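You operate a simulated robot arm through the tools that you are given. There is no shell and no other tool. Be economical: measure what you need, move in short steps, check, and stop when the job is done.

Carry out the task below with a simulated robot arm. There is one attempt and no reset: what you move stays moved.

TASK
Brush the flour dust off the small steel tray, then stand the measuring cup and the funnel on it.
Fine: use the small wooden brush and put it back.
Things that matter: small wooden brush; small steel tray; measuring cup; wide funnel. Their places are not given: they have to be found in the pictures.

It is judged by the outcome, as a careful person would: the job done as asked, and still so three seconds after it is handed in. It fails if anything else is knocked over, pushed out of place, dropped, spilled or broken.

THE ROBOT
A 6-joint arm with a two-finger parallel gripper, fixed in place. Base frame: the origin is at the foot of the arm, x ahead of it, y to its left, z up. Units: mm, degrees, N and s.
With the tool pointing down near the work surface it reaches from about 180 to 760 mm from the base axis. Its first joint turns from -166.0 to 166.0 degrees. Payload 3.91 kg.
The TCP is the grasp point between the finger pads, 30 mm short of the fingertips. In the tool frame z runs along the fingers and y along their closing line. Largest opening 110 mm; finger width 20, thickness 10; the body of the gripper, 48 by 112 mm, starts 55 mm behind the TCP.
Orientation is that of the tool frame in the base frame, as [roll, pitch, yaw] about the fixed x, y, z axes, in that order (R = Rz(yaw) Ry(pitch) Rx(roll)). With the fingers straight down and closing along the base's y, the tool's x points along the base's -x, its y along +y and its z along -z.

THE INTERFACE
- The arm moves only by the tool jog_arm. Its argument "commands" is a list of rows, each a list of 3 entries, a list of its own where there are three numbers: the shift along the tool's x, y, z in mm, then the turn, a rotation vector about the tool's x, y, z in degrees, then the gripper command, from -1 (fully open) to 1 (shut), values between in proportion. In form: [[[dx, dy, dz], [rx, ry, rz], grip], ...]. A call has 1 to 20 rows; each row shifts and turns the commanded pose from where the row before left it, along the tool's axes as they then stand. Each row takes 0.2 s and may step no farther than 50 mm and 8.6 degrees from the row before; otherwise, or with a gripper value out of range, the whole call is refused. A pose out of reach is approached as far as the arm can. The call stops where the force on the tool passes 50 N (or 10 N more than at its start, if that is more) or the arm is blocked; 0.2 s more then pass. The fingers move at their own pace (about 45 mm/s each) and stop on an object; they squeeze with about 27 N. The grip force told is the motor's: it shows also when the fingers shut on nothing. Time passes only in rows, and 0.2 s behind the last, so rows that do not move let the fingers close. It gives the time, the measured TCP pose, the force on the tool (base axes), the opening and the grip force at its end, in the units of the frame above (readings bear some noise).
- Cameras (640 x 400 px; columns grow to the right, rows downward): "scene" is fixed at [211.7, -485.8, 1424.1]; the picture's right is [0.19, -0.98, 0.00], its down [-0.92, -0.18, -0.35] and it looks along [0.35, 0.07, -0.94] (base axes); focal length 258 px, centre (320, 200). "wrist" rides on the gripper at [-36, 0, -57] in the tool frame; the picture's right is [0.00, -1.00, 0.00], its down [0.97, 0.00, -0.24] and it looks along [0.24, 0.00, 0.97] (tool axes); focal length 218 px, centre (320, 200).
- grab_frame(camera): a new picture of that camera. The clock stands still meanwhile.
- move_column(by): slides the trunk up (or, below 0, down) by that many mm; the arm rides with it, the base frame stays. It gives what a move gives, with no picture.
- probe_pixels(camera, pixels): for up to 12 pixels [column, row] of the newest picture of that camera ("zoom" is the newest enlarged one), the place [x, y, z] in the base frame of the surface seen there, good to about 2 mm, but the place of the scene camera against the robot may be out by one fixed shift of up to 25 mm in any direction. The clock stands still meanwhile.
- zoom(camera, box): a new picture of the part [left, top, right, bottom] of that camera's present view, enlarged. The clock stands still meanwhile.
- close_job(): hands the job in; it is judged then, once.

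Work in short steps. Measure before you move; look again where a grasp or a placing could have gone wrong, and mend it. You have 80 turns and 34 pictures in all, those below and enlarged ones among them. Open the gripper and draw the arm clear of the work before you hand the job in, unless the task says otherwise; then end with one line.

The tools are called after "Request:" as a command line: name --argument value ..., lists and objects as JSON in quotes. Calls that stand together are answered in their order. jog_arm: Moves the arm, as the interface text tells. Its arguments: {"type":"object","properties":{"commands":{"type":"array"}},"required":["commands"]} The other tools are called the same way: move_column (by) slides the trunk up or down; grab_frame (camera) takes a picture; probe_pixels (camera, pixels) gives the place of the surface under pixels of a picture; zoom (camera, box) takes an enlarged picture of a part of a camera's view; close_job () hands the job in.

At the start:

```text
time: 0.0
ee_pos: [381.0, -273.3, 1069.2]
orientation: [-180.0, 0.1, 180.0]
force: [-0.8, 0.3, -0.8]
gripper_width: 110.0
gripper_force: 0.0
trunk travel left (down, up): [-525.0, 65.0]
```

scene: 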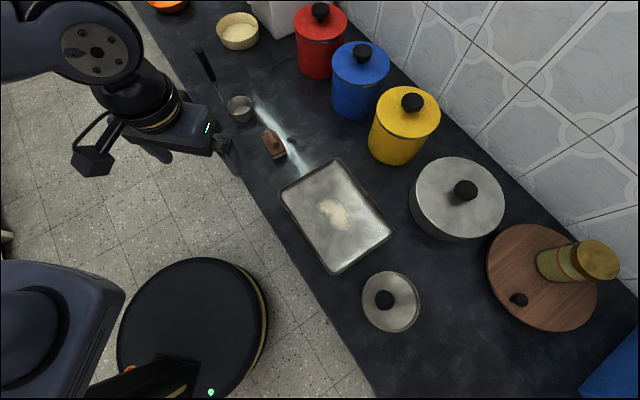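
wrist: 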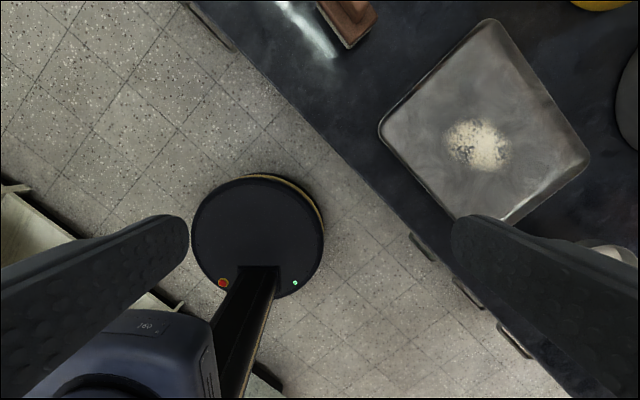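

The scene shows the tray with flour near (335,215), the brush near (274,144) and a cup with a long handle near (238,108). I don't see the funnel yet, so I'll zoom in.

Request:
zoom --camera "scene" --box '[140, 0, 320, 112]'

Request:
zoom --camera "scene" --box '[220, 90, 420, 290]'

```text
3.56 times, centred on (230, 56) of scene
```

zoom: 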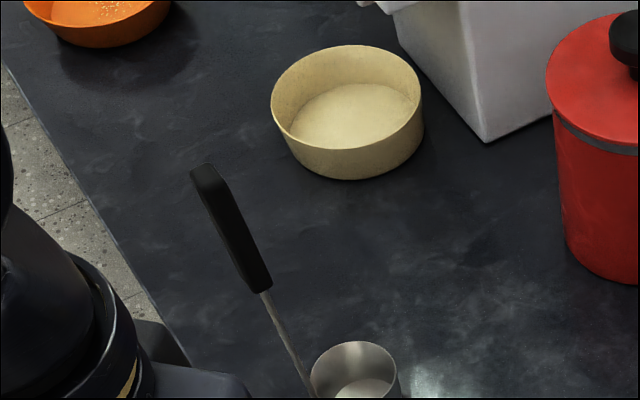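

```text
2.00 times, centred on (320, 190) of scene
```

zoom: 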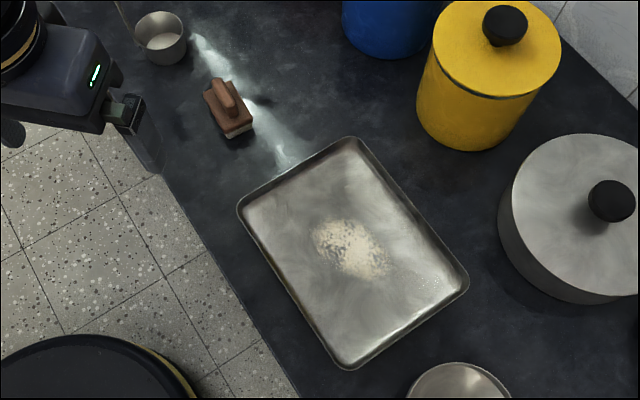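

I'll probe the key objects on fresh pixels: the brush, tray corners, cup, handle, orange item and flour.

Request:
probe_pixels --camera "scene" --pixels '[[272, 141], [270, 134], [335, 159], [281, 192], [393, 234], [333, 273], [332, 213], [240, 116], [240, 97], [200, 52], [172, 4], [240, 135]]'

Request:
probe_pixels --camera "zoom" --pixels '[[227, 85], [236, 108], [207, 95], [233, 136], [252, 124], [222, 78], [160, 15], [187, 38], [137, 38], [160, 63], [350, 250], [380, 280]]'

```text
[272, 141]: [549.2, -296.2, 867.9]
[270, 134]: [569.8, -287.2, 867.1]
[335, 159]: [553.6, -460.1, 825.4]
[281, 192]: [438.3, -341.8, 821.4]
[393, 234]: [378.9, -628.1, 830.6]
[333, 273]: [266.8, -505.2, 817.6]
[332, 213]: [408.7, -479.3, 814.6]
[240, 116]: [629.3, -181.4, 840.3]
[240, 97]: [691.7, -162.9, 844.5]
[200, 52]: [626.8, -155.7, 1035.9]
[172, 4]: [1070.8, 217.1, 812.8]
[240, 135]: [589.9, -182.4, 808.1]
```

```text
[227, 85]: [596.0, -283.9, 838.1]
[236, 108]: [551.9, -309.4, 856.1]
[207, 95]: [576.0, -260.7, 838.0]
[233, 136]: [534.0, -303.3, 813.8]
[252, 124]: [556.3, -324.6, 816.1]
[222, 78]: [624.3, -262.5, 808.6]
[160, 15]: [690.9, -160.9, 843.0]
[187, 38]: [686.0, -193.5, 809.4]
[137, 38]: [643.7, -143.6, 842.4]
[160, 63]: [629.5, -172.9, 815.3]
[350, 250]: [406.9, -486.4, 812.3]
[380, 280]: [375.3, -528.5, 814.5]
```

The orange item is out of reach and no funnel shows yet. I'll tilt the gripper camera to look forward and left along the counter.

Request:
jog_arm --commands '[[[0, 0, 0], [0, -8.5, 0], -1], [[0, 0, 0], [0, -8.5, 0], -1], [[0, 0, 0], [0, -8.5, 0], -1], [[0, 0, 0], [0, -8.5, 0], -1], [[0, 0, 0], [0, -8.5, 0], -1], [[0, 0, 0], [0, -8.5, 0], -1]]'

Request:
grab_frame --camera "wrist"

Request:
grab_frame --camera "scene"

```text
time: 1.4
ee_pos: [380.2, -275.4, 1068.0]
orientation: [180.0, 51.0, -180.0]
force: [0.0, 0.3, -0.8]
gripper_width: 110.0
gripper_force: 0.0
trunk travel left (down, up): [-525.0, 65.0]
```

```text
29 pictures are left
```

wrist: 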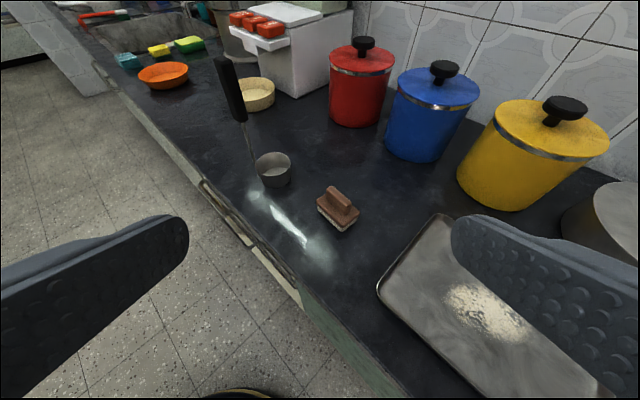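

```text
28 pictures are left
```

scene: 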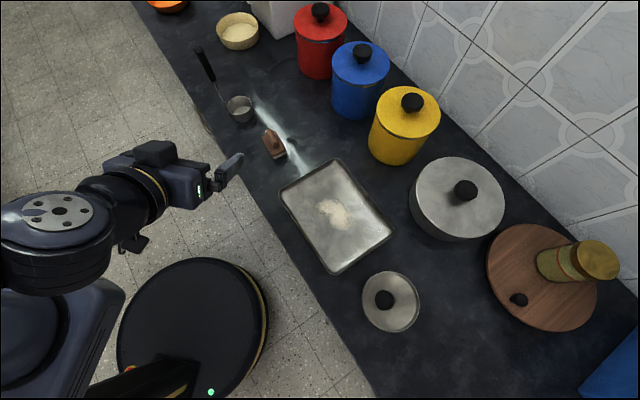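

The left side shows no funnel, only an orange bowl, a beige bowl, canisters and the sink. I'll turn the view to the right end of the counter.

Request:
jog_arm --commands '[[[0, 0, 0], [6.6, 0, 5.35], -1], [[0, 0, 0], [6.6, 0, 5.35], -1], [[0, 0, 0], [6.6, 0, 5.35], -1], [[0, 0, 0], [6.6, 0, 5.35], -1], [[0, 0, 0], [6.6, 0, 5.35], -1], [[0, 0, 0], [6.6, 0, 5.35], -1], [[0, 0, 0], [6.6, 0, 5.35], -1], [[0, 0, 0], [6.6, 0, 5.35], -1]]'

Request:
grab_frame --camera "wrist"

```text
time: 3.2
ee_pos: [192.6, -382.7, 1027.2]
orientation: [179.7, 51.0, 112.0]
force: [-0.1, -0.2, 0.4]
gripper_width: 109.9
gripper_force: 0.0
out of reach, approached as far as the arm can: row 5, 6, 7, 8
trunk travel left (down, up): [-525.0, 65.0]
```

```text
27 pictures are left
```

wrist: 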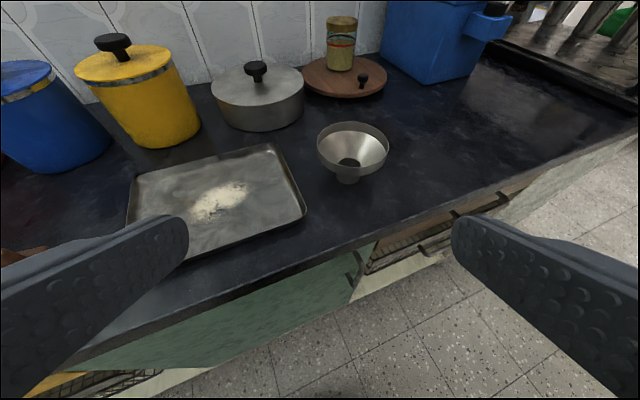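

The funnel is here at (352,150), standing on its short spout. I'll probe it, the tray and the flour with the accurate wrist camera.

Request:
probe_pixels --camera "wrist" --pixels '[[353, 124], [318, 148], [388, 150], [350, 176], [348, 183], [272, 146], [305, 210], [130, 180], [222, 202], [250, 205], [190, 210], [380, 200]]'

Request:
zoom --camera "wrist" --box '[120, 90, 420, 277]'

```text
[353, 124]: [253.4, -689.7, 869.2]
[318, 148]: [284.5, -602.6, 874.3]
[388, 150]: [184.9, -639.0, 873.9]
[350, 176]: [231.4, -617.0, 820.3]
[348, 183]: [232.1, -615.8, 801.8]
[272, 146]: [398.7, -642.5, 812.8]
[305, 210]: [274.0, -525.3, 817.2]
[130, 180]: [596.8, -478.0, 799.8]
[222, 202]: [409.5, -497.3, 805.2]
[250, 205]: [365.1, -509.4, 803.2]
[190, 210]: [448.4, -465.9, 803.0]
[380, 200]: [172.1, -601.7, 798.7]
```

```text
2.13 times, centred on (270, 184) of wrist
```

zoom: 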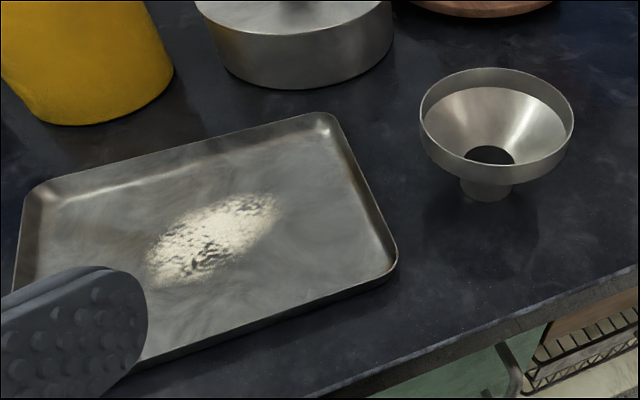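

Funnel centre is about (237,-645) with its rim at z≈874; the scene camera is offset by roughly (+10,-15,-10). I'll turn back towards the brush and untilt.

Request:
jog_arm --commands '[[[0, 0, 0], [-6.6, 0, -5.35], -1], [[0, 0, 0], [-6.6, 0, -5.35], -1], [[0, 0, 0], [-6.6, 0, -5.35], -1], [[0, 0, 0], [-6.6, 0, -5.35], -1], [[0, 0, 0], [-6.6, 0, -5.35], -1], [[0, 0, 0], [-6.6, 0, -5.35], -1], [[0, 0, 0], [-6.6, 0, -5.35], -1], [[0, 0, 0], [-6.6, 0, -5.35], -1], [[0, 0, 0], [0, 8.5, 0], -1], [[0, 0, 0], [0, 8.5, 0], -1], [[0, 0, 0], [0, 8.5, 0], -1], [[0, 0, 0], [0, 8.5, 0], -1], [[0, 0, 0], [0, 8.5, 0], -1], [[0, 0, 0], [0, 8.5, 0], -1]]'

```text
time: 6.2
ee_pos: [192.6, -382.0, 1027.4]
orientation: [180.0, -0.2, 180.0]
force: [0.5, 0.6, 0.0]
gripper_width: 110.1
gripper_force: 0.0
trunk travel left (down, up): [-525.0, 65.0]
```

Now the tool points down at (193,-382,1027). I'll move it above the brush, near (545,-310), to see the brush from close.

Request:
jog_arm --commands '[[[-44, 9, 0], [0, 0, 0], -1], [[-44, 9, 0], [0, 0, 0], -1], [[-44, 9, 0], [0, 0, 0], -1], [[-44, 9, 0], [0, 0, 0], -1], [[-44, 9, 0], [0, 0, 0], -1], [[-44, 9, 0], [0, 0, 0], -1], [[-44, 9, 0], [0, 0, 0], -1], [[-44, 9, 0], [0, 0, 0], -1]]'

Request:
grab_frame --camera "wrist"

```text
time: 8.0
ee_pos: [546.3, -308.8, 1024.0]
orientation: [-180.0, 0.0, 180.0]
force: [0.1, 0.1, 0.0]
gripper_width: 109.8
gripper_force: 0.0
trunk travel left (down, up): [-525.0, 65.0]
```

```text
25 pictures are left
```

wrist: 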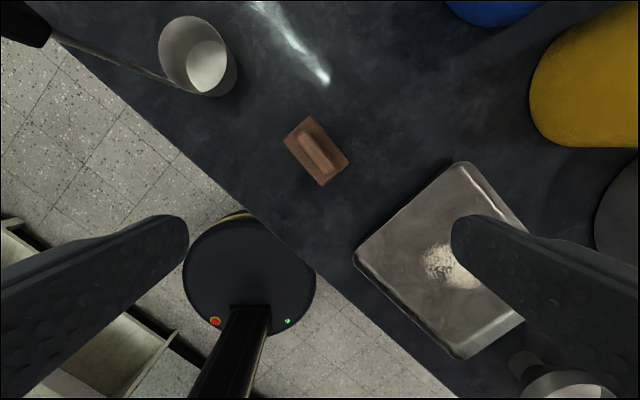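

I'll probe the brush: its ridge ends near (305,135) and (327,170), and its block corners. I'll also probe the cup and tray.

Request:
probe_pixels --camera "wrist" --pixels '[[306, 137], [326, 168], [316, 153], [308, 117], [285, 140], [321, 186], [348, 160], [460, 163], [356, 258], [197, 18], [165, 62], [235, 68]]'

Request:
zoom --camera "wrist" --box '[260, 100, 380, 200]'

```text
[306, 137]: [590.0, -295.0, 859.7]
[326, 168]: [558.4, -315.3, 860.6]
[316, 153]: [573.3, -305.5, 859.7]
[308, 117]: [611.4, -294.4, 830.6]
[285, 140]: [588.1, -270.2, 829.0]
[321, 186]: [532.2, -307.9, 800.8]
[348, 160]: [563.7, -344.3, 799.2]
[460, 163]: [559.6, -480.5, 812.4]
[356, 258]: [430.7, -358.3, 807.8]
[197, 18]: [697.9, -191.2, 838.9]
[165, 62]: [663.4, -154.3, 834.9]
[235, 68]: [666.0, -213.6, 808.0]
```

```text
4.00 times, centred on (320, 150) of wrist
```

zoom: 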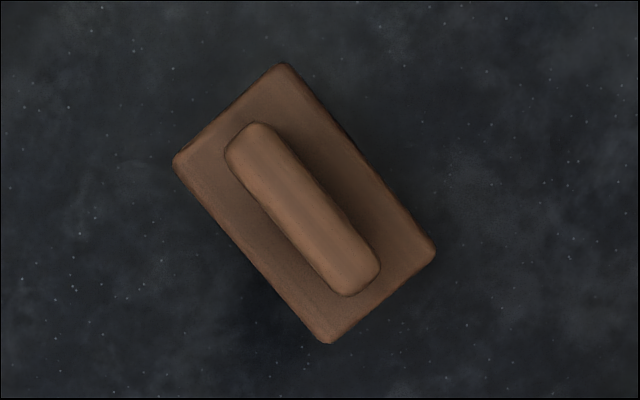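

The handle ridge is about 17 wide with its top at z=860. I'll probe more edge points for its exact direction.

Request:
probe_pixels --camera "zoom" --pixels '[[248, 140], [350, 280], [230, 160], [325, 285], [280, 135], [372, 260], [190, 160], [325, 330], [285, 75], [425, 245], [300, 210]]'

```text
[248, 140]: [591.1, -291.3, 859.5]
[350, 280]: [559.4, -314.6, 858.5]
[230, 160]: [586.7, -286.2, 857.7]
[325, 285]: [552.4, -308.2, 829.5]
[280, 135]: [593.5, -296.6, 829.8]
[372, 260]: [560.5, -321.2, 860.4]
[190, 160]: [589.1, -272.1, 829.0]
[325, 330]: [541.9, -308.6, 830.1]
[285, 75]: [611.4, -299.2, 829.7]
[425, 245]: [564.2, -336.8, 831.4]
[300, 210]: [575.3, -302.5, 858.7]
```

The brush's long axis lies at 38° and its centre is (576,-304). I'll turn the gripper to close across the ridge and hover above it, half open.

Request:
jog_arm --commands '[[[-10, 2, 20], [0, 0, -7.6], 0], [[-10, 2, 20], [0, 0, -7.6], 0], [[0, 0, 20], [0, 0, -7.6], 0], [[0, 0, 12], [0, 0, -7.6], 0], [[0, 0, 12], [0, 0, -7.6], 0], [[0, 0, 0], [0, 0, 0], 0]]'

Request:
grab_frame --camera "wrist"

```text
time: 9.4
ee_pos: [563.8, -302.6, 943.8]
orientation: [180.0, 0.0, -141.9]
force: [0.3, 0.1, 0.0]
gripper_width: 55.3
gripper_force: 0.1
trunk travel left (down, up): [-525.0, 65.0]
```

```text
23 pictures are left
```

wrist: 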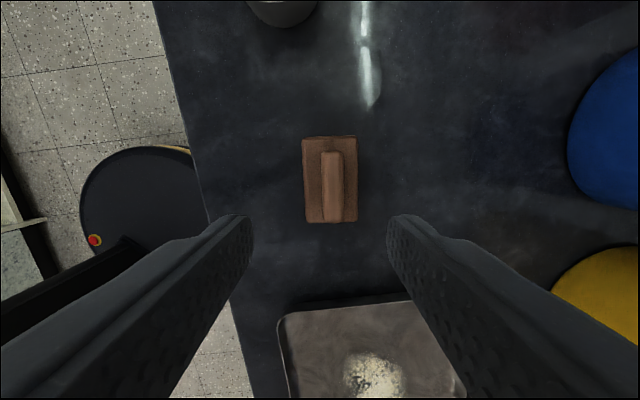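

The alignment is good: the ridge is vertical at column 332. I'll probe it to centre the grip.

Request:
probe_pixels --camera "wrist" --pixels '[[330, 156], [330, 185], [332, 216], [322, 185], [342, 185], [305, 180], [356, 140], [284, 320], [404, 302], [370, 378]]'

```text
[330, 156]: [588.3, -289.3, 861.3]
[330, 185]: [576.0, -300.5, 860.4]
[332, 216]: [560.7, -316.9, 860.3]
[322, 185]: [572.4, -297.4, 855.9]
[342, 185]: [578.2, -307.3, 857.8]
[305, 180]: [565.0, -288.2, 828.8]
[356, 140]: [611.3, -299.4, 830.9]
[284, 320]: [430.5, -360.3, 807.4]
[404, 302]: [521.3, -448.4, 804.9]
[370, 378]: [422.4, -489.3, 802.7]
```

The ridge centre is (575.5,-302.5), so I'll correct by (-9.2,-7.2) in the tool frame, descend to TCP z=863 and close.

Request:
jog_arm --commands '[[[-9.2, -7.2, 20], [0, 0, 0], 0], [[0, 0, 25], [0, 0, 0], 0], [[0, 0, 20], [0, 0, 0], 0], [[0, 0, 15.5], [0, 0, 0], 0], [[0, 0, 0], [0, 0, 0], 1], [[0, 0, 0], [0, 0, 0], 1], [[0, 0, 0], [0, 0, 0], 1], [[0, 0, 0], [0, 0, 0], 1]]'

```text
time: 11.2
ee_pos: [574.0, -304.0, 863.6]
orientation: [180.0, 0.0, -142.0]
force: [0.7, -0.3, -0.3]
gripper_width: 14.3
gripper_force: 26.9
trunk travel left (down, up): [-525.0, 65.0]
```

The brush is gripped (width 14.3) and its home is TCP (574,-304,863.6). Before carrying it, I'll check where the canister and pan sit for gripper clearance, and lift.

Request:
probe_pixels --camera "scene" --pixels '[[372, 145], [385, 162], [403, 108], [380, 105], [410, 190], [418, 222], [440, 238], [440, 115]]'

Request:
jog_arm --commands '[[[0, 0, -15], [0, 0, 0], 1], [[0, 0, -25], [0, 0, 0], 1], [[0, 0, -30], [0, 0, 0], 1]]'

```text
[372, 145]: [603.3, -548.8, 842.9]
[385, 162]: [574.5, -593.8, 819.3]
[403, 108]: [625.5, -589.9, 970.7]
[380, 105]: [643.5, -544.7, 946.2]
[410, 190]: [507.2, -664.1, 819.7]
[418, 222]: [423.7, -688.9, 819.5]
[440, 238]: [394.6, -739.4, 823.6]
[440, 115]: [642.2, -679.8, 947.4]
```

```text
time: 12.0
ee_pos: [575.2, -305.1, 933.8]
orientation: [-179.9, 0.0, -142.0]
force: [-0.3, 0.0, -0.6]
gripper_width: 14.2
gripper_force: 27.3
trunk travel left (down, up): [-525.0, 65.0]
```

Clearances are fine. I'll carry the brush over the tray to (451,-537), align it with the tray at about 45° and lower it to just above the floor.

Request:
jog_arm --commands '[[[40.1, -17.7, 0], [0, 0, 0], 1], [[40.1, -17.7, 0], [0, 0, 0], 1], [[40.1, -17.7, 0], [0, 0, 0], 1], [[40.1, -17.7, 0], [0, 0, 0], 1], [[40.1, -17.7, 0], [0, 0, 0], 1], [[40.1, -17.7, 0], [0, 0, 0], 1], [[0, 0, 20], [0, 0, -7.5], 1], [[0, 0, 20], [0, 0, 0], 1], [[0, 0, 15], [0, 0, 0], 1], [[0, 0, 6], [0, 0, 0], 1]]'

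Request:
grab_frame --camera "wrist"

```text
time: 14.2
ee_pos: [451.6, -537.3, 869.9]
orientation: [179.9, 0.1, -134.4]
force: [-0.7, 0.7, -0.4]
gripper_width: 14.6
gripper_force: 27.7
trunk travel left (down, up): [-525.0, 65.0]
```

```text
22 pictures are left
```

wrist: 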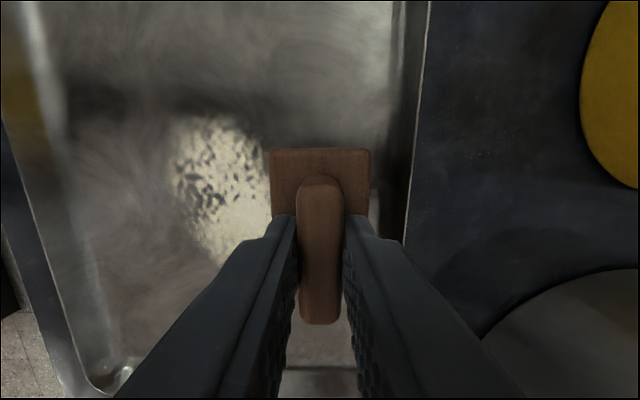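

The brush is inside the rim. I'll probe the patch extents and the tray edges.

Request:
probe_pixels --camera "wrist" --pixels '[[210, 115], [172, 190], [205, 255], [255, 150], [215, 190], [390, 190], [420, 190], [70, 200], [30, 200], [345, 350], [300, 372]]'

Request:
jog_arm --commands '[[[0, 0, 2], [0, 0, 0], 1], [[0, 0, 1.5], [0, 0, 0], 1]]'

```text
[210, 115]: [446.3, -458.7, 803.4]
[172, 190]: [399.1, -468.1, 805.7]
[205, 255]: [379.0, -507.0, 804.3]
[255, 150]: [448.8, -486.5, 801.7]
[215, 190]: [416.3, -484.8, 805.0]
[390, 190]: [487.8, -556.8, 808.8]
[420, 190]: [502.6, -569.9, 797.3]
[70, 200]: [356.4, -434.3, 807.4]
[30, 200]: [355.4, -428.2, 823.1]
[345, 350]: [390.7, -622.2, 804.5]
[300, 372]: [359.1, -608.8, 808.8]
```

```text
time: 14.8
ee_pos: [452.2, -536.3, 868.3]
orientation: [-180.0, -0.1, -134.3]
force: [0.0, -0.4, -0.6]
gripper_width: 14.6
gripper_force: 27.5
trunk travel left (down, up): [-525.0, 65.0]
```

No contact yet. I'll lower further in 1 mm steps and watch the force.

Request:
jog_arm --commands '[[[0, 0, 1], [0, 0, 0], 1], [[0, 0, 1], [0, 0, 0], 1]]'

```text
time: 15.4
ee_pos: [450.7, -536.8, 867.5]
orientation: [-179.8, 0.0, -134.5]
force: [-0.4, -0.3, 9.8]
gripper_width: 14.5
gripper_force: 27.2
trunk travel left (down, up): [-525.0, 65.0]
```

Contact at about 10 N. I'll ease off slightly and make the first stroke across the patch along tool +y.

Request:
jog_arm --commands '[[[0, 0, -0.4], [0, 0, 0], 1], [[0, 15, 0], [0, 0, 0], 1], [[0, 15, 0], [0, 0, 0], 1], [[0, 15, 0], [0, 0, 0], 1], [[0, 15, 0], [0, 0, 0], 1], [[0, 15, 0], [0, 0, 0], 1], [[0, 15, 0], [0, 0, 0], 1], [[0, 12, 0], [0, 0, 0], 1]]'

Request:
grab_frame --camera "scene"

```text
time: 17.2
ee_pos: [379.5, -464.5, 866.7]
orientation: [-179.8, 0.0, -134.3]
force: [5.3, -4.7, 21.7]
gripper_width: 14.1
gripper_force: 27.0
trunk travel left (down, up): [-525.0, 65.0]
```

```text
21 pictures are left
```

scene: 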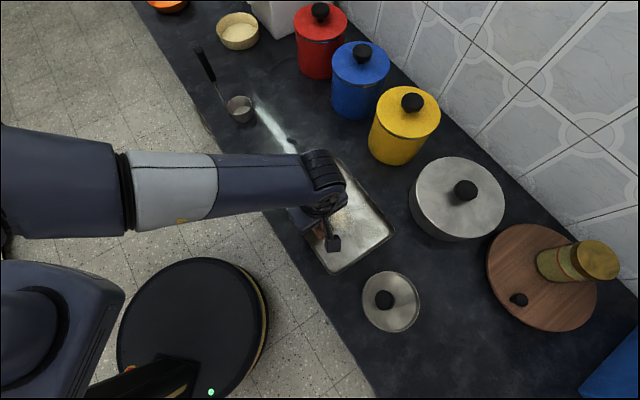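

The force rose to 22 N, so I should press less. I'll lift and look at the tray with the wrist camera.

Request:
jog_arm --commands '[[[0, 0, -20], [0, 0, 0], 1], [[0, 0, -30], [0, 0, 0], 1], [[0, 0, -40], [0, 0, 0], 1], [[40, 0, -30], [0, 0, 0], 1], [[0, 0, 0], [0, 0, 0], 1]]'

Request:
grab_frame --camera "wrist"

```text
time: 18.4
ee_pos: [346.6, -489.5, 985.5]
orientation: [-179.9, 0.1, -134.4]
force: [0.2, -0.1, -0.3]
gripper_width: 14.6
gripper_force: 27.1
trunk travel left (down, up): [-525.0, 65.0]
```

```text
20 pictures are left
```

wrist: 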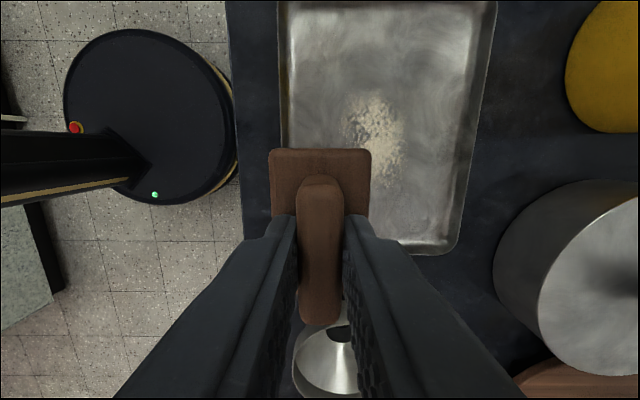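

The patch is still visible, perhaps thinner. I'll zoom in and probe its extents and the tray edges to see whether the tray shifted.

Request:
zoom --camera "wrist" --box '[260, 0, 520, 260]'

Request:
probe_pixels --camera "wrist" --pixels '[[285, 130], [485, 90], [440, 248], [365, 97], [348, 125], [405, 130], [378, 145], [393, 185], [475, 170]]'

```text
1.54 times, centred on (390, 130) of wrist
```

zoom: 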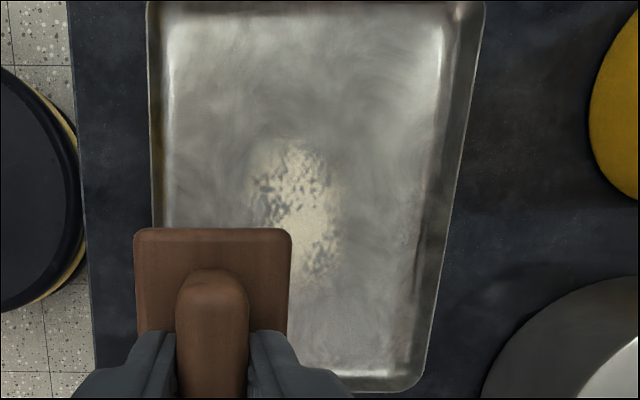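

```text
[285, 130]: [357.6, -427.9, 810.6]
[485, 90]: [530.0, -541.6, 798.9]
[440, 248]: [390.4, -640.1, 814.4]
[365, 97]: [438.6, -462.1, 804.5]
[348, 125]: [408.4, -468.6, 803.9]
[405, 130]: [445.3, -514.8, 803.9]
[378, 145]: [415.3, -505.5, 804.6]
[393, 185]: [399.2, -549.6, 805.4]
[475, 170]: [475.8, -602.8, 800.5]
```

The patch spans about ±48 mm along the tray and ±32 mm across, centred near (415,-503). I'll make more strokes at slightly lighter pressure, starting with the near half (u≈-28), there and back.

Request:
jog_arm --commands '[[[-11, 0, 40], [0, 0, 0], 1], [[0, 0, 40], [0, 0, 0], 1], [[0, 0, 30], [0, 0, 0], 1], [[0, -4, 9.4], [0, 0, 0], 1], [[0, -16, 0], [0, 0, 0], 1], [[0, -16, 0], [0, 0, 0], 1], [[0, -16, 0], [0, 0, 0], 1], [[0, -16, 0], [0, 0, 0], 1], [[0, -16, 0], [0, 0, 0], 1], [[0, -16, 0], [0, 0, 0], 1], [[0, 0, 0], [0, 0, 0], 1], [[0, 16, 0], [0, 0, 0], 1], [[0, 16, 0], [0, 0, 0], 1], [[0, 16, 0], [0, 0, 0], 1], [[0, 16, 0], [0, 0, 0], 1], [[0, 16, 0], [0, 0, 0], 1], [[0, 16, 0], [0, 0, 0], 1]]'

```text
time: 22.0
ee_pos: [359.9, -485.7, 867.9]
orientation: [179.9, 0.0, -134.6]
force: [-1.6, 0.7, 2.1]
gripper_width: 14.4
gripper_force: 27.3
trunk travel left (down, up): [-525.0, 65.0]
```

Light contact holds at 2 N. Next are the same strokes on the far half (u≈+28), pressing 0.4 mm more.

Request:
jog_arm --commands '[[[-28, 0, 0.4], [0, 0, 0], 1], [[-28, 0, 0], [0, 0, 0], 1], [[0, -16, 0], [0, 0, 0], 1], [[0, -16, 0], [0, 0, 0], 1], [[0, -16, 0], [0, 0, 0], 1], [[0, -16, 0], [0, 0, 0], 1], [[0, -16, 0], [0, 0, 0], 1], [[0, -16, 0], [0, 0, 0], 1], [[0, 16, 0], [0, 0, 0], 1], [[0, 16, 0], [0, 0, 0], 1], [[0, 16, 0], [0, 0, 0], 1], [[0, 16, 0], [0, 0, 0], 1], [[0, 16, 0], [0, 0, 0], 1], [[0, 16, 0], [0, 0, 0], 1]]'

Request:
jog_arm --commands '[[[30, 0, -30], [0, 0, 0], 1], [[40, 0, -40], [0, 0, 0], 1], [[30, 0, -40], [0, 0, 0], 1], [[0, 0, 0], [0, 0, 0], 1]]'

Request:
grab_frame --camera "wrist"

```text
time: 25.0
ee_pos: [398.9, -448.4, 866.7]
orientation: [180.0, 0.0, -134.4]
force: [-0.8, 0.4, 3.8]
gripper_width: 14.3
gripper_force: 26.8
trunk travel left (down, up): [-525.0, 65.0]
```

```text
refused: row 2 steps farther than a row can; nothing moved
```

```text
18 pictures are left
```

wrist: 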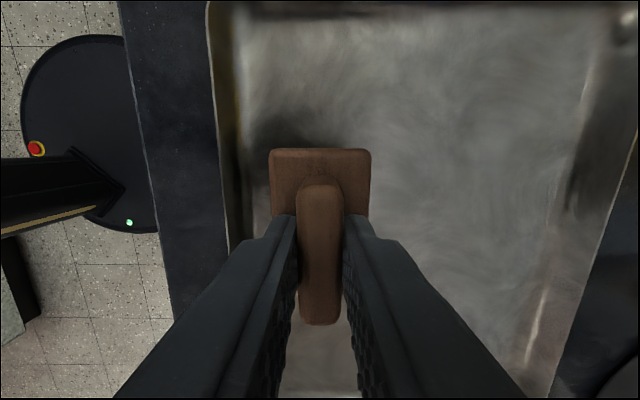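

The flour in view is gone. I'll lift straight up and check the whole tray.

Request:
jog_arm --commands '[[[0, 0, -20], [0, 0, 0], 1], [[0, 0, -40], [0, 0, 0], 1], [[30, 0, -35], [0, 0, 0], 1], [[35, 0, -35], [0, 0, 0], 1], [[0, 0, 0], [0, 0, 0], 1]]'

Request:
grab_frame --camera "wrist"

```text
time: 26.2
ee_pos: [355.1, -492.5, 996.7]
orientation: [-179.9, 0.0, -134.3]
force: [-0.4, 0.0, -0.9]
gripper_width: 14.5
gripper_force: 26.4
trunk travel left (down, up): [-525.0, 65.0]
```

```text
17 pictures are left
```

wrist: 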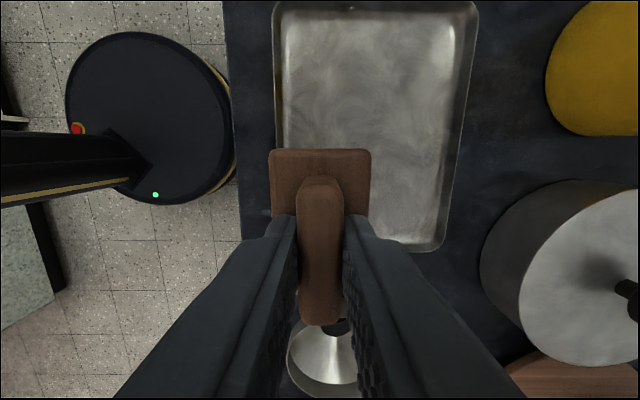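

The tray is clean. I'll carry the brush back above its home (574,-304).

Request:
jog_arm --commands '[[[-41.1, -3.6, 8], [0, 0, 0], 1], [[-41.1, -3.6, 8], [0, 0, 0], 1], [[-41.1, -3.6, 8], [0, 0, 0], 1], [[-41.1, -3.6, 8], [0, 0, 0], 1], [[-41.1, -3.6, 8], [0, 0, 0], 1], [[-41.1, -3.6, 8], [0, 0, 0], 1], [[-41.1, -3.6, 8], [0, 0, 0], 1], [[0, 0, 20], [0, 0, 7.6], 1], [[0, 0, 20], [0, 0, 0], 1]]'

```text
time: 28.2
ee_pos: [576.2, -307.0, 899.0]
orientation: [-180.0, -0.1, -142.0]
force: [-0.2, -0.7, -1.0]
gripper_width: 14.6
gripper_force: 27.0
trunk travel left (down, up): [-525.0, 65.0]
```

I'll nudge 3 mm, lower to z≈864.5 and check the force before releasing.

Request:
jog_arm --commands '[[[0, 3, 15], [0, 0, 0], 1], [[0, 0, 12], [0, 0, 0], 1], [[0, 0, 6], [0, 0, 0], 1], [[0, 0, 0], [0, 0, 0], 1]]'

```text
time: 29.2
ee_pos: [571.2, -306.6, 866.8]
orientation: [-179.9, 0.1, -142.1]
force: [-0.7, 0.0, -0.2]
gripper_width: 14.5
gripper_force: 27.3
trunk travel left (down, up): [-525.0, 65.0]
```

No contact yet, so I'll creep down.

Request:
jog_arm --commands '[[[-1, 0, 1.3], [0, 0, 0], 1], [[0, 0, 1], [0, 0, 0], 1]]'

```text
time: 29.8
ee_pos: [573.1, -304.2, 866.1]
orientation: [180.0, 0.0, -142.1]
force: [-1.1, -0.3, -0.5]
gripper_width: 14.0
gripper_force: 26.7
trunk travel left (down, up): [-525.0, 65.0]
```

Request:
jog_arm --commands '[[[0, 0, 1], [0, 0, 0], 1], [[0, 0, 1], [0, 0, 0], 1]]'

```text
time: 30.4
ee_pos: [573.1, -302.2, 862.4]
orientation: [180.0, 0.0, -141.9]
force: [-0.6, 1.2, 1.3]
gripper_width: 14.4
gripper_force: 27.4
trunk travel left (down, up): [-525.0, 65.0]
```

The brush touches at about 1 N. I'll release it and rise.

Request:
jog_arm --commands '[[[0, 0, 0], [0, 0, 0], 0.3], [[0, 0, 0], [0, 0, 0], 0], [[0, 0, 0], [0, 0, 0], 0], [[0, 0, -20], [0, 0, 0], 0], [[0, 0, -40], [0, 0, 0], 0], [[0, 0, -50], [0, 0, 0], -1], [[0, 0, -50], [0, 0, 0], -1], [[0, 0, 0], [0, 0, 0], -1]]'

Request:
grab_frame --camera "wrist"

```text
time: 32.2
ee_pos: [572.1, -306.2, 1021.7]
orientation: [180.0, 0.0, -142.0]
force: [-0.9, -0.5, 0.9]
gripper_width: 110.2
gripper_force: 0.1
trunk travel left (down, up): [-525.0, 65.0]
```

```text
16 pictures are left
```

wrist: 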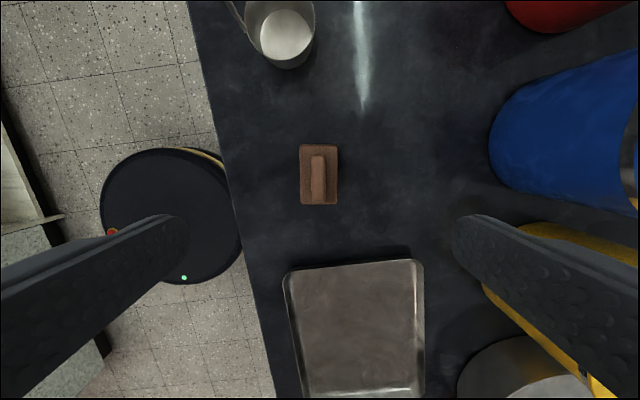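

The brush stands back at home. Next is the cup with its upright handle, so I'll rise and move above it to measure the handle.

Request:
jog_arm --commands '[[[0, 0, -45], [0, 0, 0], -1], [[0, 0, -45], [0, 0, 0], -1], [[0, 0, -40], [0, 0, 0], -1], [[-33, 31.6, 0], [0, 0, 0], -1], [[-33, 31.6, 0], [0, 0, 0], -1], [[-33, 31.6, 0], [0, 0, 0], -1], [[0, 0, 0], [0, 0, 0], -1]]'

Request:
grab_frame --camera "wrist"

```text
time: 33.8
ee_pos: [592.4, -167.3, 1151.8]
orientation: [180.0, -0.1, -142.1]
force: [-0.6, 0.8, -0.3]
gripper_width: 110.0
gripper_force: 0.1
trunk travel left (down, up): [-525.0, 65.0]
```

```text
15 pictures are left
```

wrist: 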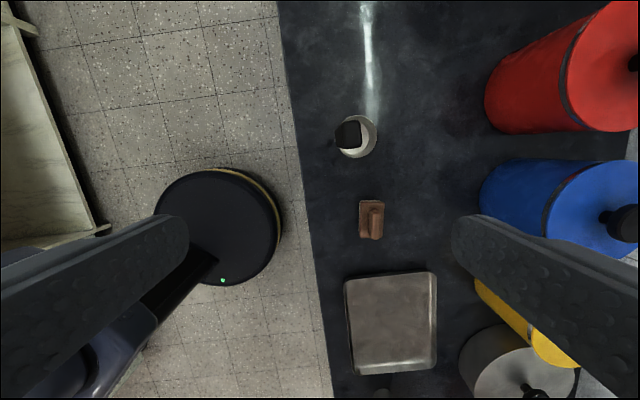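

The handle's black top is at (348,134), in front of the cup at (357,137). I'll zoom there and probe.

Request:
zoom --camera "wrist" --box '[320, 100, 400, 170]'

Request:
probe_pixels --camera "wrist" --pixels '[[340, 130], [348, 128], [358, 128], [343, 142], [357, 142], [350, 135], [376, 135], [360, 116], [368, 152], [365, 135]]'

```text
5.71 times, centred on (360, 135) of wrist
```

zoom: 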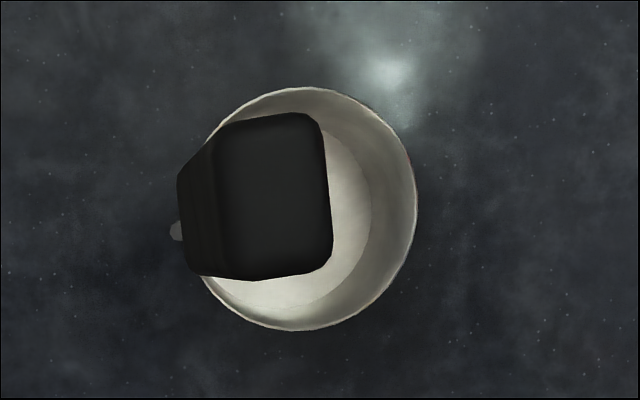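

```text
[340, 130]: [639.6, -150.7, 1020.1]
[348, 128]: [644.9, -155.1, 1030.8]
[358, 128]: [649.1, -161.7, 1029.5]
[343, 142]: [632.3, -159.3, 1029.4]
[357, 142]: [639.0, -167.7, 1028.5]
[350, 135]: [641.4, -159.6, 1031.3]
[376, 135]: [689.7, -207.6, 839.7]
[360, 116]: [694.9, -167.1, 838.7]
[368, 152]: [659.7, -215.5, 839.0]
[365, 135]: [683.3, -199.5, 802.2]
```

The handle top is about 17×22 mm, centred at (641,-161,1030) and aligned with the tray. The cup centre is (667,-184), radius 32. I'll align (about 6.5° more), move over the handle and descend to TCP z≈1012 with the fingers straddling it.

Request:
jog_arm --commands '[[[-21.1, -12.5, 0], [0, 0, 0], -0.3], [[-21.1, -12.5, 0], [0, 0, 0], -0.3], [[0, 0, 30], [0, 0, -6.5], -0.3], [[0, 0, 30], [0, 0, 0], -0.3], [[0, 0, 0], [0, 0, 0], -0.3]]'

Request:
grab_frame --camera "wrist"

```text
time: 35.0
ee_pos: [642.0, -159.7, 1092.8]
orientation: [-180.0, 0.0, -135.5]
force: [0.4, -0.3, 0.4]
gripper_width: 71.5
gripper_force: 0.0
trunk travel left (down, up): [-525.0, 65.0]
```

```text
13 pictures are left
```

wrist: 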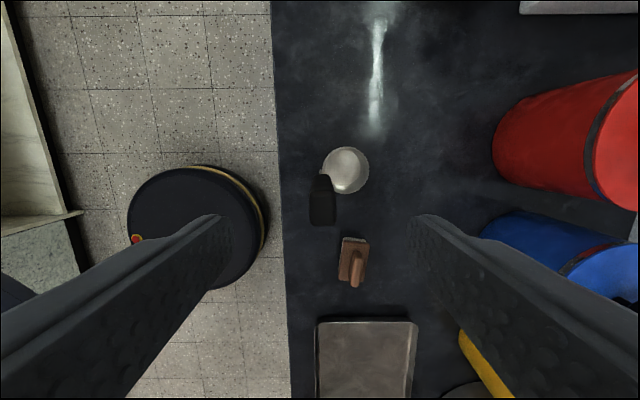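

The handle is centred between the fingers (column 322) and squared up. I'll descend 80 mm and close.

Request:
jog_arm --commands '[[[0, 0, 30], [0, 0, 0], -0.3], [[0, 0, 30], [0, 0, 0], -0.3], [[0, 0, 20], [0, 0, 0], -0.3], [[0, 0, 0], [0, 0, 0], 1], [[0, 0, 0], [0, 0, 0], 1], [[0, 0, 0], [0, 0, 0], 1], [[0, 0, 0], [0, 0, 0], 1], [[0, 0, 0], [0, 0, 0], 1]]'

```text
time: 36.8
ee_pos: [643.7, -161.7, 1012.0]
orientation: [180.0, 0.0, -135.5]
force: [0.4, 1.4, 0.7]
gripper_width: 16.0
gripper_force: 26.7
trunk travel left (down, up): [-525.0, 65.0]
```

The handle is held (16 mm). I'll probe the tray's far edge in the last picture to plan placing, then lift the cup 70 mm.

Request:
probe_pixels --camera "wrist" --pixels '[[317, 330], [366, 322], [415, 328], [318, 385], [411, 385], [366, 380], [326, 380], [404, 380]]'

Request:
jog_arm --commands '[[[0, 0, -10], [0, 0, 0], 1], [[0, 0, -30], [0, 0, 0], 1], [[0, 0, -35], [0, 0, 0], 1], [[0, 0, 0], [0, 0, 0], 1]]'

Request:
grab_frame --camera "scene"

```text
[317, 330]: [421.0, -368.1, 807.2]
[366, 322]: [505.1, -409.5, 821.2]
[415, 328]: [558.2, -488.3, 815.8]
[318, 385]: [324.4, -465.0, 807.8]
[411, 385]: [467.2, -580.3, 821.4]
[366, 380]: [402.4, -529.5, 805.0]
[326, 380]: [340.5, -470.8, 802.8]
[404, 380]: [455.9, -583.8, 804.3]
```

```text
time: 37.8
ee_pos: [641.7, -162.8, 1087.6]
orientation: [179.9, 0.1, -135.4]
force: [0.5, -0.2, -1.1]
gripper_width: 15.8
gripper_force: 26.7
trunk travel left (down, up): [-525.0, 65.0]
```

```text
12 pictures are left
```

scene: 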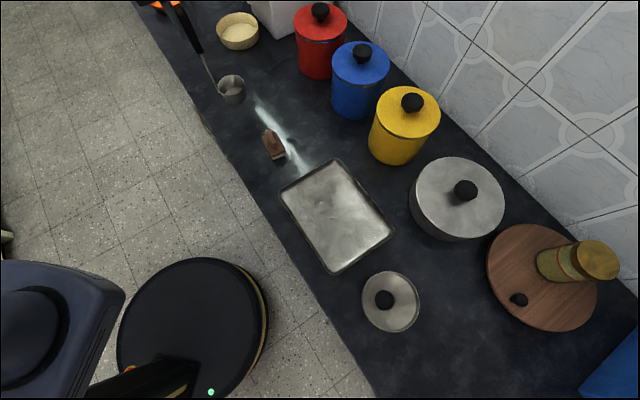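

The cup hangs upright and the tray is clean. I'll raise it a bit more to pass over the brush, then carry it to the tray's far end: cup centre target (456,-461), so TCP (430.6,-438).

Request:
jog_arm --commands '[[[0, 0, -35], [0, 0, 0], 1], [[42.9, -6, 0], [0, 0, 0], 1], [[42.9, -6, 0], [0, 0, 0], 1], [[42.9, -6, 0], [0, 0, 0], 1], [[42.9, -6, 0], [0, 0, 0], 1], [[42.9, -6, 0], [0, 0, 0], 1], [[42.9, -6, 0], [0, 0, 0], 1], [[42.9, -6, 0], [0, 0, 0], 1], [[42.9, -6, 0], [0, 0, 0], 1], [[0, 0, 30], [0, 0, 0], 1], [[0, 0, 30], [0, 0, 0], 1], [[0, 0, 20], [0, 0, 0], 1], [[0, 0, 0], [0, 0, 0], 1]]'

Request:
grab_frame --camera "wrist"

```text
time: 40.6
ee_pos: [427.5, -435.3, 1043.3]
orientation: [-180.0, 0.1, -135.6]
force: [0.6, -0.8, -1.4]
gripper_width: 15.4
gripper_force: 27.4
trunk travel left (down, up): [-525.0, 65.0]
```

```text
11 pictures are left
```

wrist: 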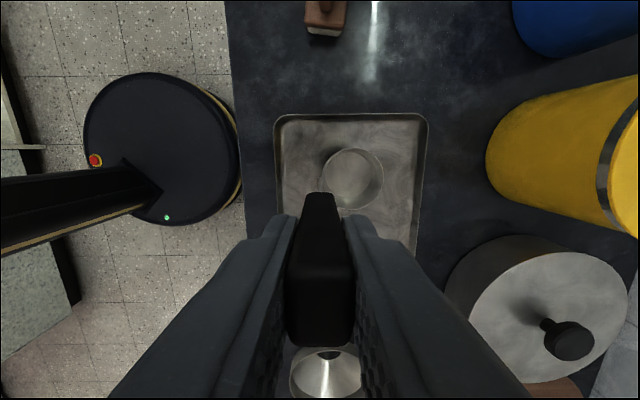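

The cup is over the far part of the tray, clear of the rim. I'll descend to just above contact.

Request:
jog_arm --commands '[[[0, 0, 15], [0, 0, 0], 1], [[0, 0, 8], [0, 0, 0], 1], [[0, 0, 3], [0, 0, 0], 1], [[0, 0, 0], [0, 0, 0], 1]]'

```text
time: 41.6
ee_pos: [430.5, -435.8, 1018.1]
orientation: [-180.0, 0.0, -135.6]
force: [0.1, 0.0, 0.5]
gripper_width: 15.9
gripper_force: 27.1
trunk travel left (down, up): [-525.0, 65.0]
```

Request:
jog_arm --commands '[[[0, 0, 1.2], [0, 0, 0], 1], [[0, 0, 1], [0, 0, 0], 1]]'

```text
time: 42.2
ee_pos: [429.3, -436.5, 1018.0]
orientation: [-179.8, -0.1, -135.4]
force: [-0.4, 2.6, 14.0]
gripper_width: 15.9
gripper_force: 27.7
trunk travel left (down, up): [-525.0, 65.0]
```

The cup has contact at 14 N. I'll back off 0.7 mm, open and rise straight up past the handle.

Request:
jog_arm --commands '[[[0, 0, -0.7], [0, 0, 0], 1], [[0, 0, 0], [0, 0, 0], 0.3], [[0, 0, 0], [0, 0, 0], 0], [[0, 0, 0], [0, 0, 0], 0], [[0, 0, -20], [0, 0, 0], 0], [[0, 0, -40], [0, 0, 0], 0], [[0, 0, -40], [0, 0, 0], -1], [[0, 0, -20], [0, 0, 0], -1]]'

Request:
grab_frame --camera "wrist"

```text
time: 44.0
ee_pos: [431.1, -436.0, 1135.7]
orientation: [-180.0, 0.0, -135.6]
force: [0.5, 0.0, -0.4]
gripper_width: 107.7
gripper_force: 0.0
trunk travel left (down, up): [-525.0, 65.0]
```

```text
10 pictures are left
```

wrist: 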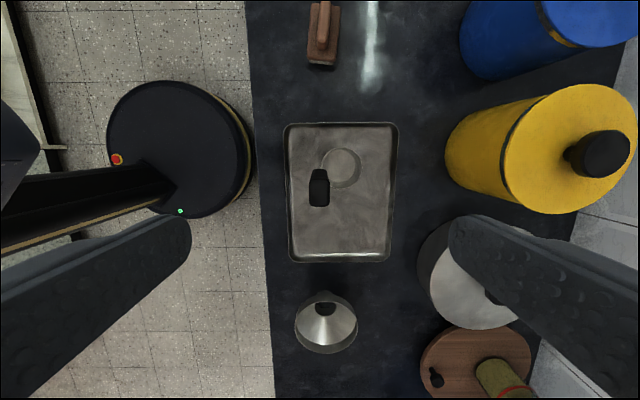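

The cup stands on the tray. I'll probe the funnel's rim circle, the tray and the cup rim from here.

Request:
probe_pixels --camera "wrist" --pixels '[[326, 292], [297, 318], [356, 318], [310, 349], [342, 349], [326, 353], [325, 308], [291, 255], [387, 258], [341, 151], [358, 180], [340, 235]]'

Request:
zoom --camera "wrist" --box '[270, 270, 380, 370]'

```text
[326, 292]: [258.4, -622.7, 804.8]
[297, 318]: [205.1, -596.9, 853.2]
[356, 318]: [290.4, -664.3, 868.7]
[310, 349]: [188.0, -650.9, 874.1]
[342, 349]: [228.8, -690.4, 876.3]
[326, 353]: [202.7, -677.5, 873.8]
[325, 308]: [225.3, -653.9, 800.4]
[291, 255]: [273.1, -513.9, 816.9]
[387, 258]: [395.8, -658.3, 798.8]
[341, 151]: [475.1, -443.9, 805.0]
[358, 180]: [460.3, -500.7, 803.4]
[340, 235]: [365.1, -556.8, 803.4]
```

```text
4.00 times, centred on (325, 320) of wrist
```

zoom: 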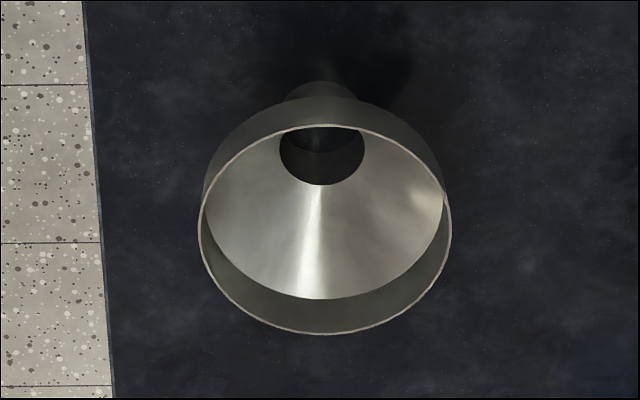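

I'll probe the rim line in the zoom for an accurate circle.

Request:
probe_pixels --camera "zoom" --pixels '[[325, 333], [200, 225], [450, 230], [325, 126], [240, 302], [410, 300], [235, 160], [415, 160], [320, 140], [325, 270], [325, 310]]'

```text
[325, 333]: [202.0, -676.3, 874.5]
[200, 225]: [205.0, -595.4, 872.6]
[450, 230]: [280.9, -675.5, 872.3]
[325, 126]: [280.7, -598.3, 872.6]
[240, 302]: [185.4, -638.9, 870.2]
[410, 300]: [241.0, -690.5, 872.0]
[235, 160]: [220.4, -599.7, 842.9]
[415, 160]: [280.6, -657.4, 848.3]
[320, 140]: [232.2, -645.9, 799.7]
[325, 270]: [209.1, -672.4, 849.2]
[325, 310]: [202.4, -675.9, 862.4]
```

The funnel rim is centred at (242,-636.5), radius 55, top z≈873, with a vertical collar about 22 mm deep. I'll pinch the collar wall at (204,-597) with the current yaw, so I move above it first.

Request:
jog_arm --commands '[[[39.2, 6.3, 0], [0, 0, 0], 0.27], [[39.2, 6.3, 0], [0, 0, 0], 0.27], [[39.2, 6.3, 0], [0, 0, 0], 0.27], [[39.2, 6.3, 0], [0, 0, 0], 0.27], [[39.2, 6.3, 0], [0, 0, 0], 0.27], [[39.2, 6.3, 0], [0, 0, 0], 0.27], [[39.2, 6.3, 0], [0, 0, 0], 0.27], [[0, 0, 48], [0, 0, 0], 0.27], [[0, 0, 48], [0, 0, 0], 0.27], [[0, 0, 48], [0, 0, 0], 0.27], [[0, 0, 40], [0, 0, 0], 0.27], [[0, 0, 0], [0, 0, 0], 0.27]]'

Request:
grab_frame --camera "wrist"

```text
time: 46.6
ee_pos: [205.5, -598.4, 947.9]
orientation: [179.9, 0.0, -135.6]
force: [0.0, 0.3, -0.6]
gripper_width: 40.3
gripper_force: 0.1
trunk travel left (down, up): [-525.0, 65.0]
```

```text
8 pictures are left
```

wrist: 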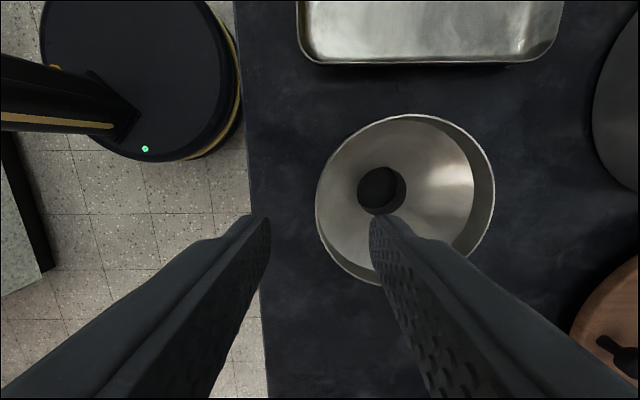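

The tool axis meets the rim plane at about (320,205), right on the funnel's left wall (316,203). I'll descend to z≈883 and close on the wall.

Request:
jog_arm --commands '[[[0, 1.5, 25], [0, 0, 0], 0.27], [[0, 0, 25], [0, 0, 0], 0.27], [[0, 0, 14], [0, 0, 0], 0.27], [[0, 0, 0], [0, 0, 0], 0.27]]'

```text
time: 47.6
ee_pos: [202.7, -595.9, 885.0]
orientation: [179.9, 0.0, -135.7]
force: [-0.2, -0.6, -0.1]
gripper_width: 40.2
gripper_force: 0.1
trunk travel left (down, up): [-525.0, 65.0]
```

No contact at z≈884. Closing now.

Request:
jog_arm --commands '[[[0, 0, 0], [0, 0, 0], 0.7], [[0, 0, 0], [0, 0, 0], 1], [[0, 0, 0], [0, 0, 0], 1], [[0, 0, 0], [0, 0, 0], 1], [[0, 0, 0], [0, 0, 0], 1]]'

Request:
grab_frame --camera "wrist"

```text
time: 48.8
ee_pos: [203.5, -596.6, 886.1]
orientation: [-180.0, -0.2, -135.5]
force: [2.7, -1.1, 8.5]
gripper_width: 7.8
gripper_force: 26.5
trunk travel left (down, up): [-525.0, 65.0]
```

```text
7 pictures are left
```

wrist: 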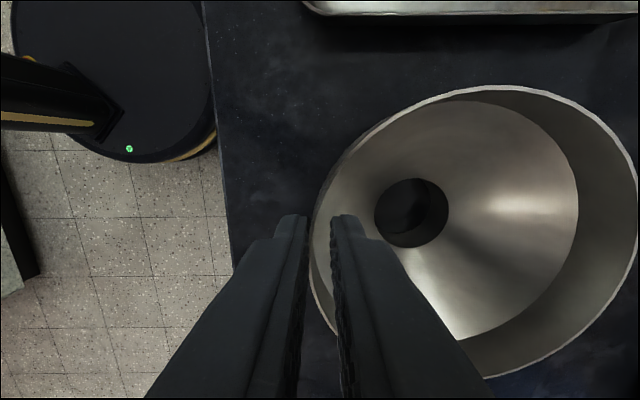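

Width 7.8 and an 8.5 N upward force suggest the fingers bear a little on the cone. I'll probe the rim to see whether the funnel tilted.

Request:
probe_pixels --camera "wrist" --pixels '[[490, 88], [636, 230], [540, 363], [600, 125], [318, 190], [400, 118], [311, 270]]'

```text
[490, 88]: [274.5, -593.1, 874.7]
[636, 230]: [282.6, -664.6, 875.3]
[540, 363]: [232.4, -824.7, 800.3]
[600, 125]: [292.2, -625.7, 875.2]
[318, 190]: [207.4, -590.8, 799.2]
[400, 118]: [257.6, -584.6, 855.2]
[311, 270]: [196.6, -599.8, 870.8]
```

The tilt is only about 1–2°. I'll re-grip 4 mm higher for a cleaner hold on the collar.

Request:
jog_arm --commands '[[[0, 0, 0], [0, 0, 0], 0.5], [[0, 0, 0], [0, 0, 0], 0.5], [[0, 0, -4], [0, 0, 0], 0.5], [[0, 0, 0], [0, 0, 0], 0.8], [[0, 0, 0], [0, 0, 0], 1], [[0, 0, 0], [0, 0, 0], 1], [[0, 0, 0], [0, 0, 0], 1]]'

```text
time: 50.4
ee_pos: [202.4, -595.9, 891.0]
orientation: [179.9, 0.0, -135.5]
force: [0.2, 0.2, 1.9]
gripper_width: 7.5
gripper_force: 27.2
trunk travel left (down, up): [-525.0, 65.0]
```

The grip is clean now at 1.9 N. I'll lift 70 mm and check that the funnel hangs level.

Request:
jog_arm --commands '[[[0, 0, -10], [0, 0, 0], 1], [[0, 0, -25], [0, 0, 0], 1], [[0, 0, -35], [0, 0, 0], 1], [[0, 0, 0], [0, 0, 0], 1]]'

Request:
grab_frame --camera "wrist"

```text
time: 51.4
ee_pos: [202.4, -592.1, 959.2]
orientation: [179.9, 0.1, -135.7]
force: [-0.3, -0.3, -1.0]
gripper_width: 7.4
gripper_force: 27.1
trunk travel left (down, up): [-525.0, 65.0]
```

```text
6 pictures are left
```

wrist: 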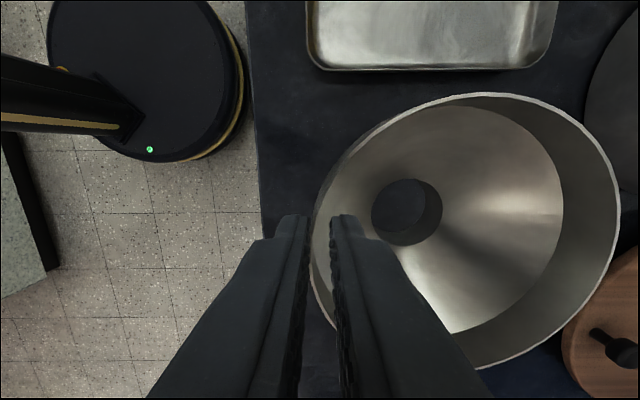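

Request:
probe_pixels --camera "wrist" --pixels '[[480, 97], [618, 230], [585, 135], [311, 270], [520, 356], [405, 205], [420, 215]]'

```text
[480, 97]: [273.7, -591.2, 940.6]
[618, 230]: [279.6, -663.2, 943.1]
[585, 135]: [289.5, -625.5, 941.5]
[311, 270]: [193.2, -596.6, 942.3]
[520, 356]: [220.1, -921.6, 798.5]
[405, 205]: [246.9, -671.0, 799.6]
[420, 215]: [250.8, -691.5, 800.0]
```

The rim is level (z 941–943). I'll carry it to funnel centre (381,-536) on the tray's near half, leaving about 20 mm to the cup, and descend partway.

Request:
jog_arm --commands '[[[-28.1, -4.5, 0], [0, 0, 0], 1], [[-28.1, -4.5, 0], [0, 0, 0], 1], [[-28.1, -4.5, 0], [0, 0, 0], 1], [[-28.1, -4.5, 0], [0, 0, 0], 1], [[-28.1, -4.5, 0], [0, 0, 0], 1], [[-28.1, -4.5, 0], [0, 0, 0], 1], [[0, 0, 20], [0, 0, 0], 1], [[0, 0, 20], [0, 0, 0], 1], [[0, 0, 0], [0, 0, 0], 1]]'

Request:
grab_frame --camera "wrist"

```text
time: 53.4
ee_pos: [344.5, -495.3, 921.3]
orientation: [-180.0, 0.0, -135.5]
force: [-1.0, 0.7, 0.0]
gripper_width: 7.5
gripper_force: 26.6
trunk travel left (down, up): [-525.0, 65.0]
```

```text
5 pictures are left
```

wrist: 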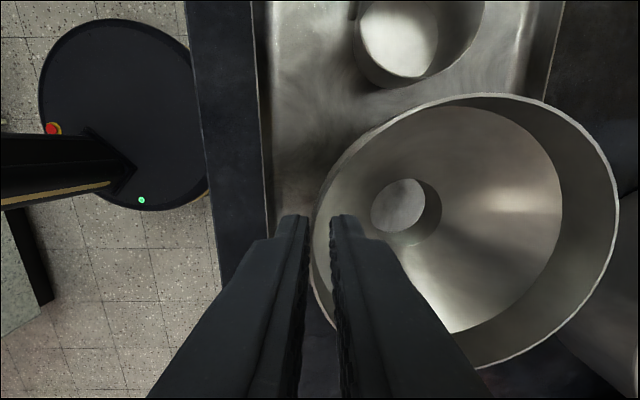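

The spout is over the tray floor and clear of the cup. I'll descend 25 mm, then creep to contact.

Request:
jog_arm --commands '[[[0, 0, 15], [0, 0, 0], 1], [[0, 0, 8], [0, 0, 0], 1], [[0, 0, 2], [0, 0, 0], 1], [[0, 0, 0], [0, 0, 0], 1]]'

```text
time: 54.4
ee_pos: [343.9, -496.4, 894.7]
orientation: [180.0, 0.0, -135.5]
force: [0.3, -0.6, -0.8]
gripper_width: 7.6
gripper_force: 26.9
trunk travel left (down, up): [-525.0, 65.0]
```

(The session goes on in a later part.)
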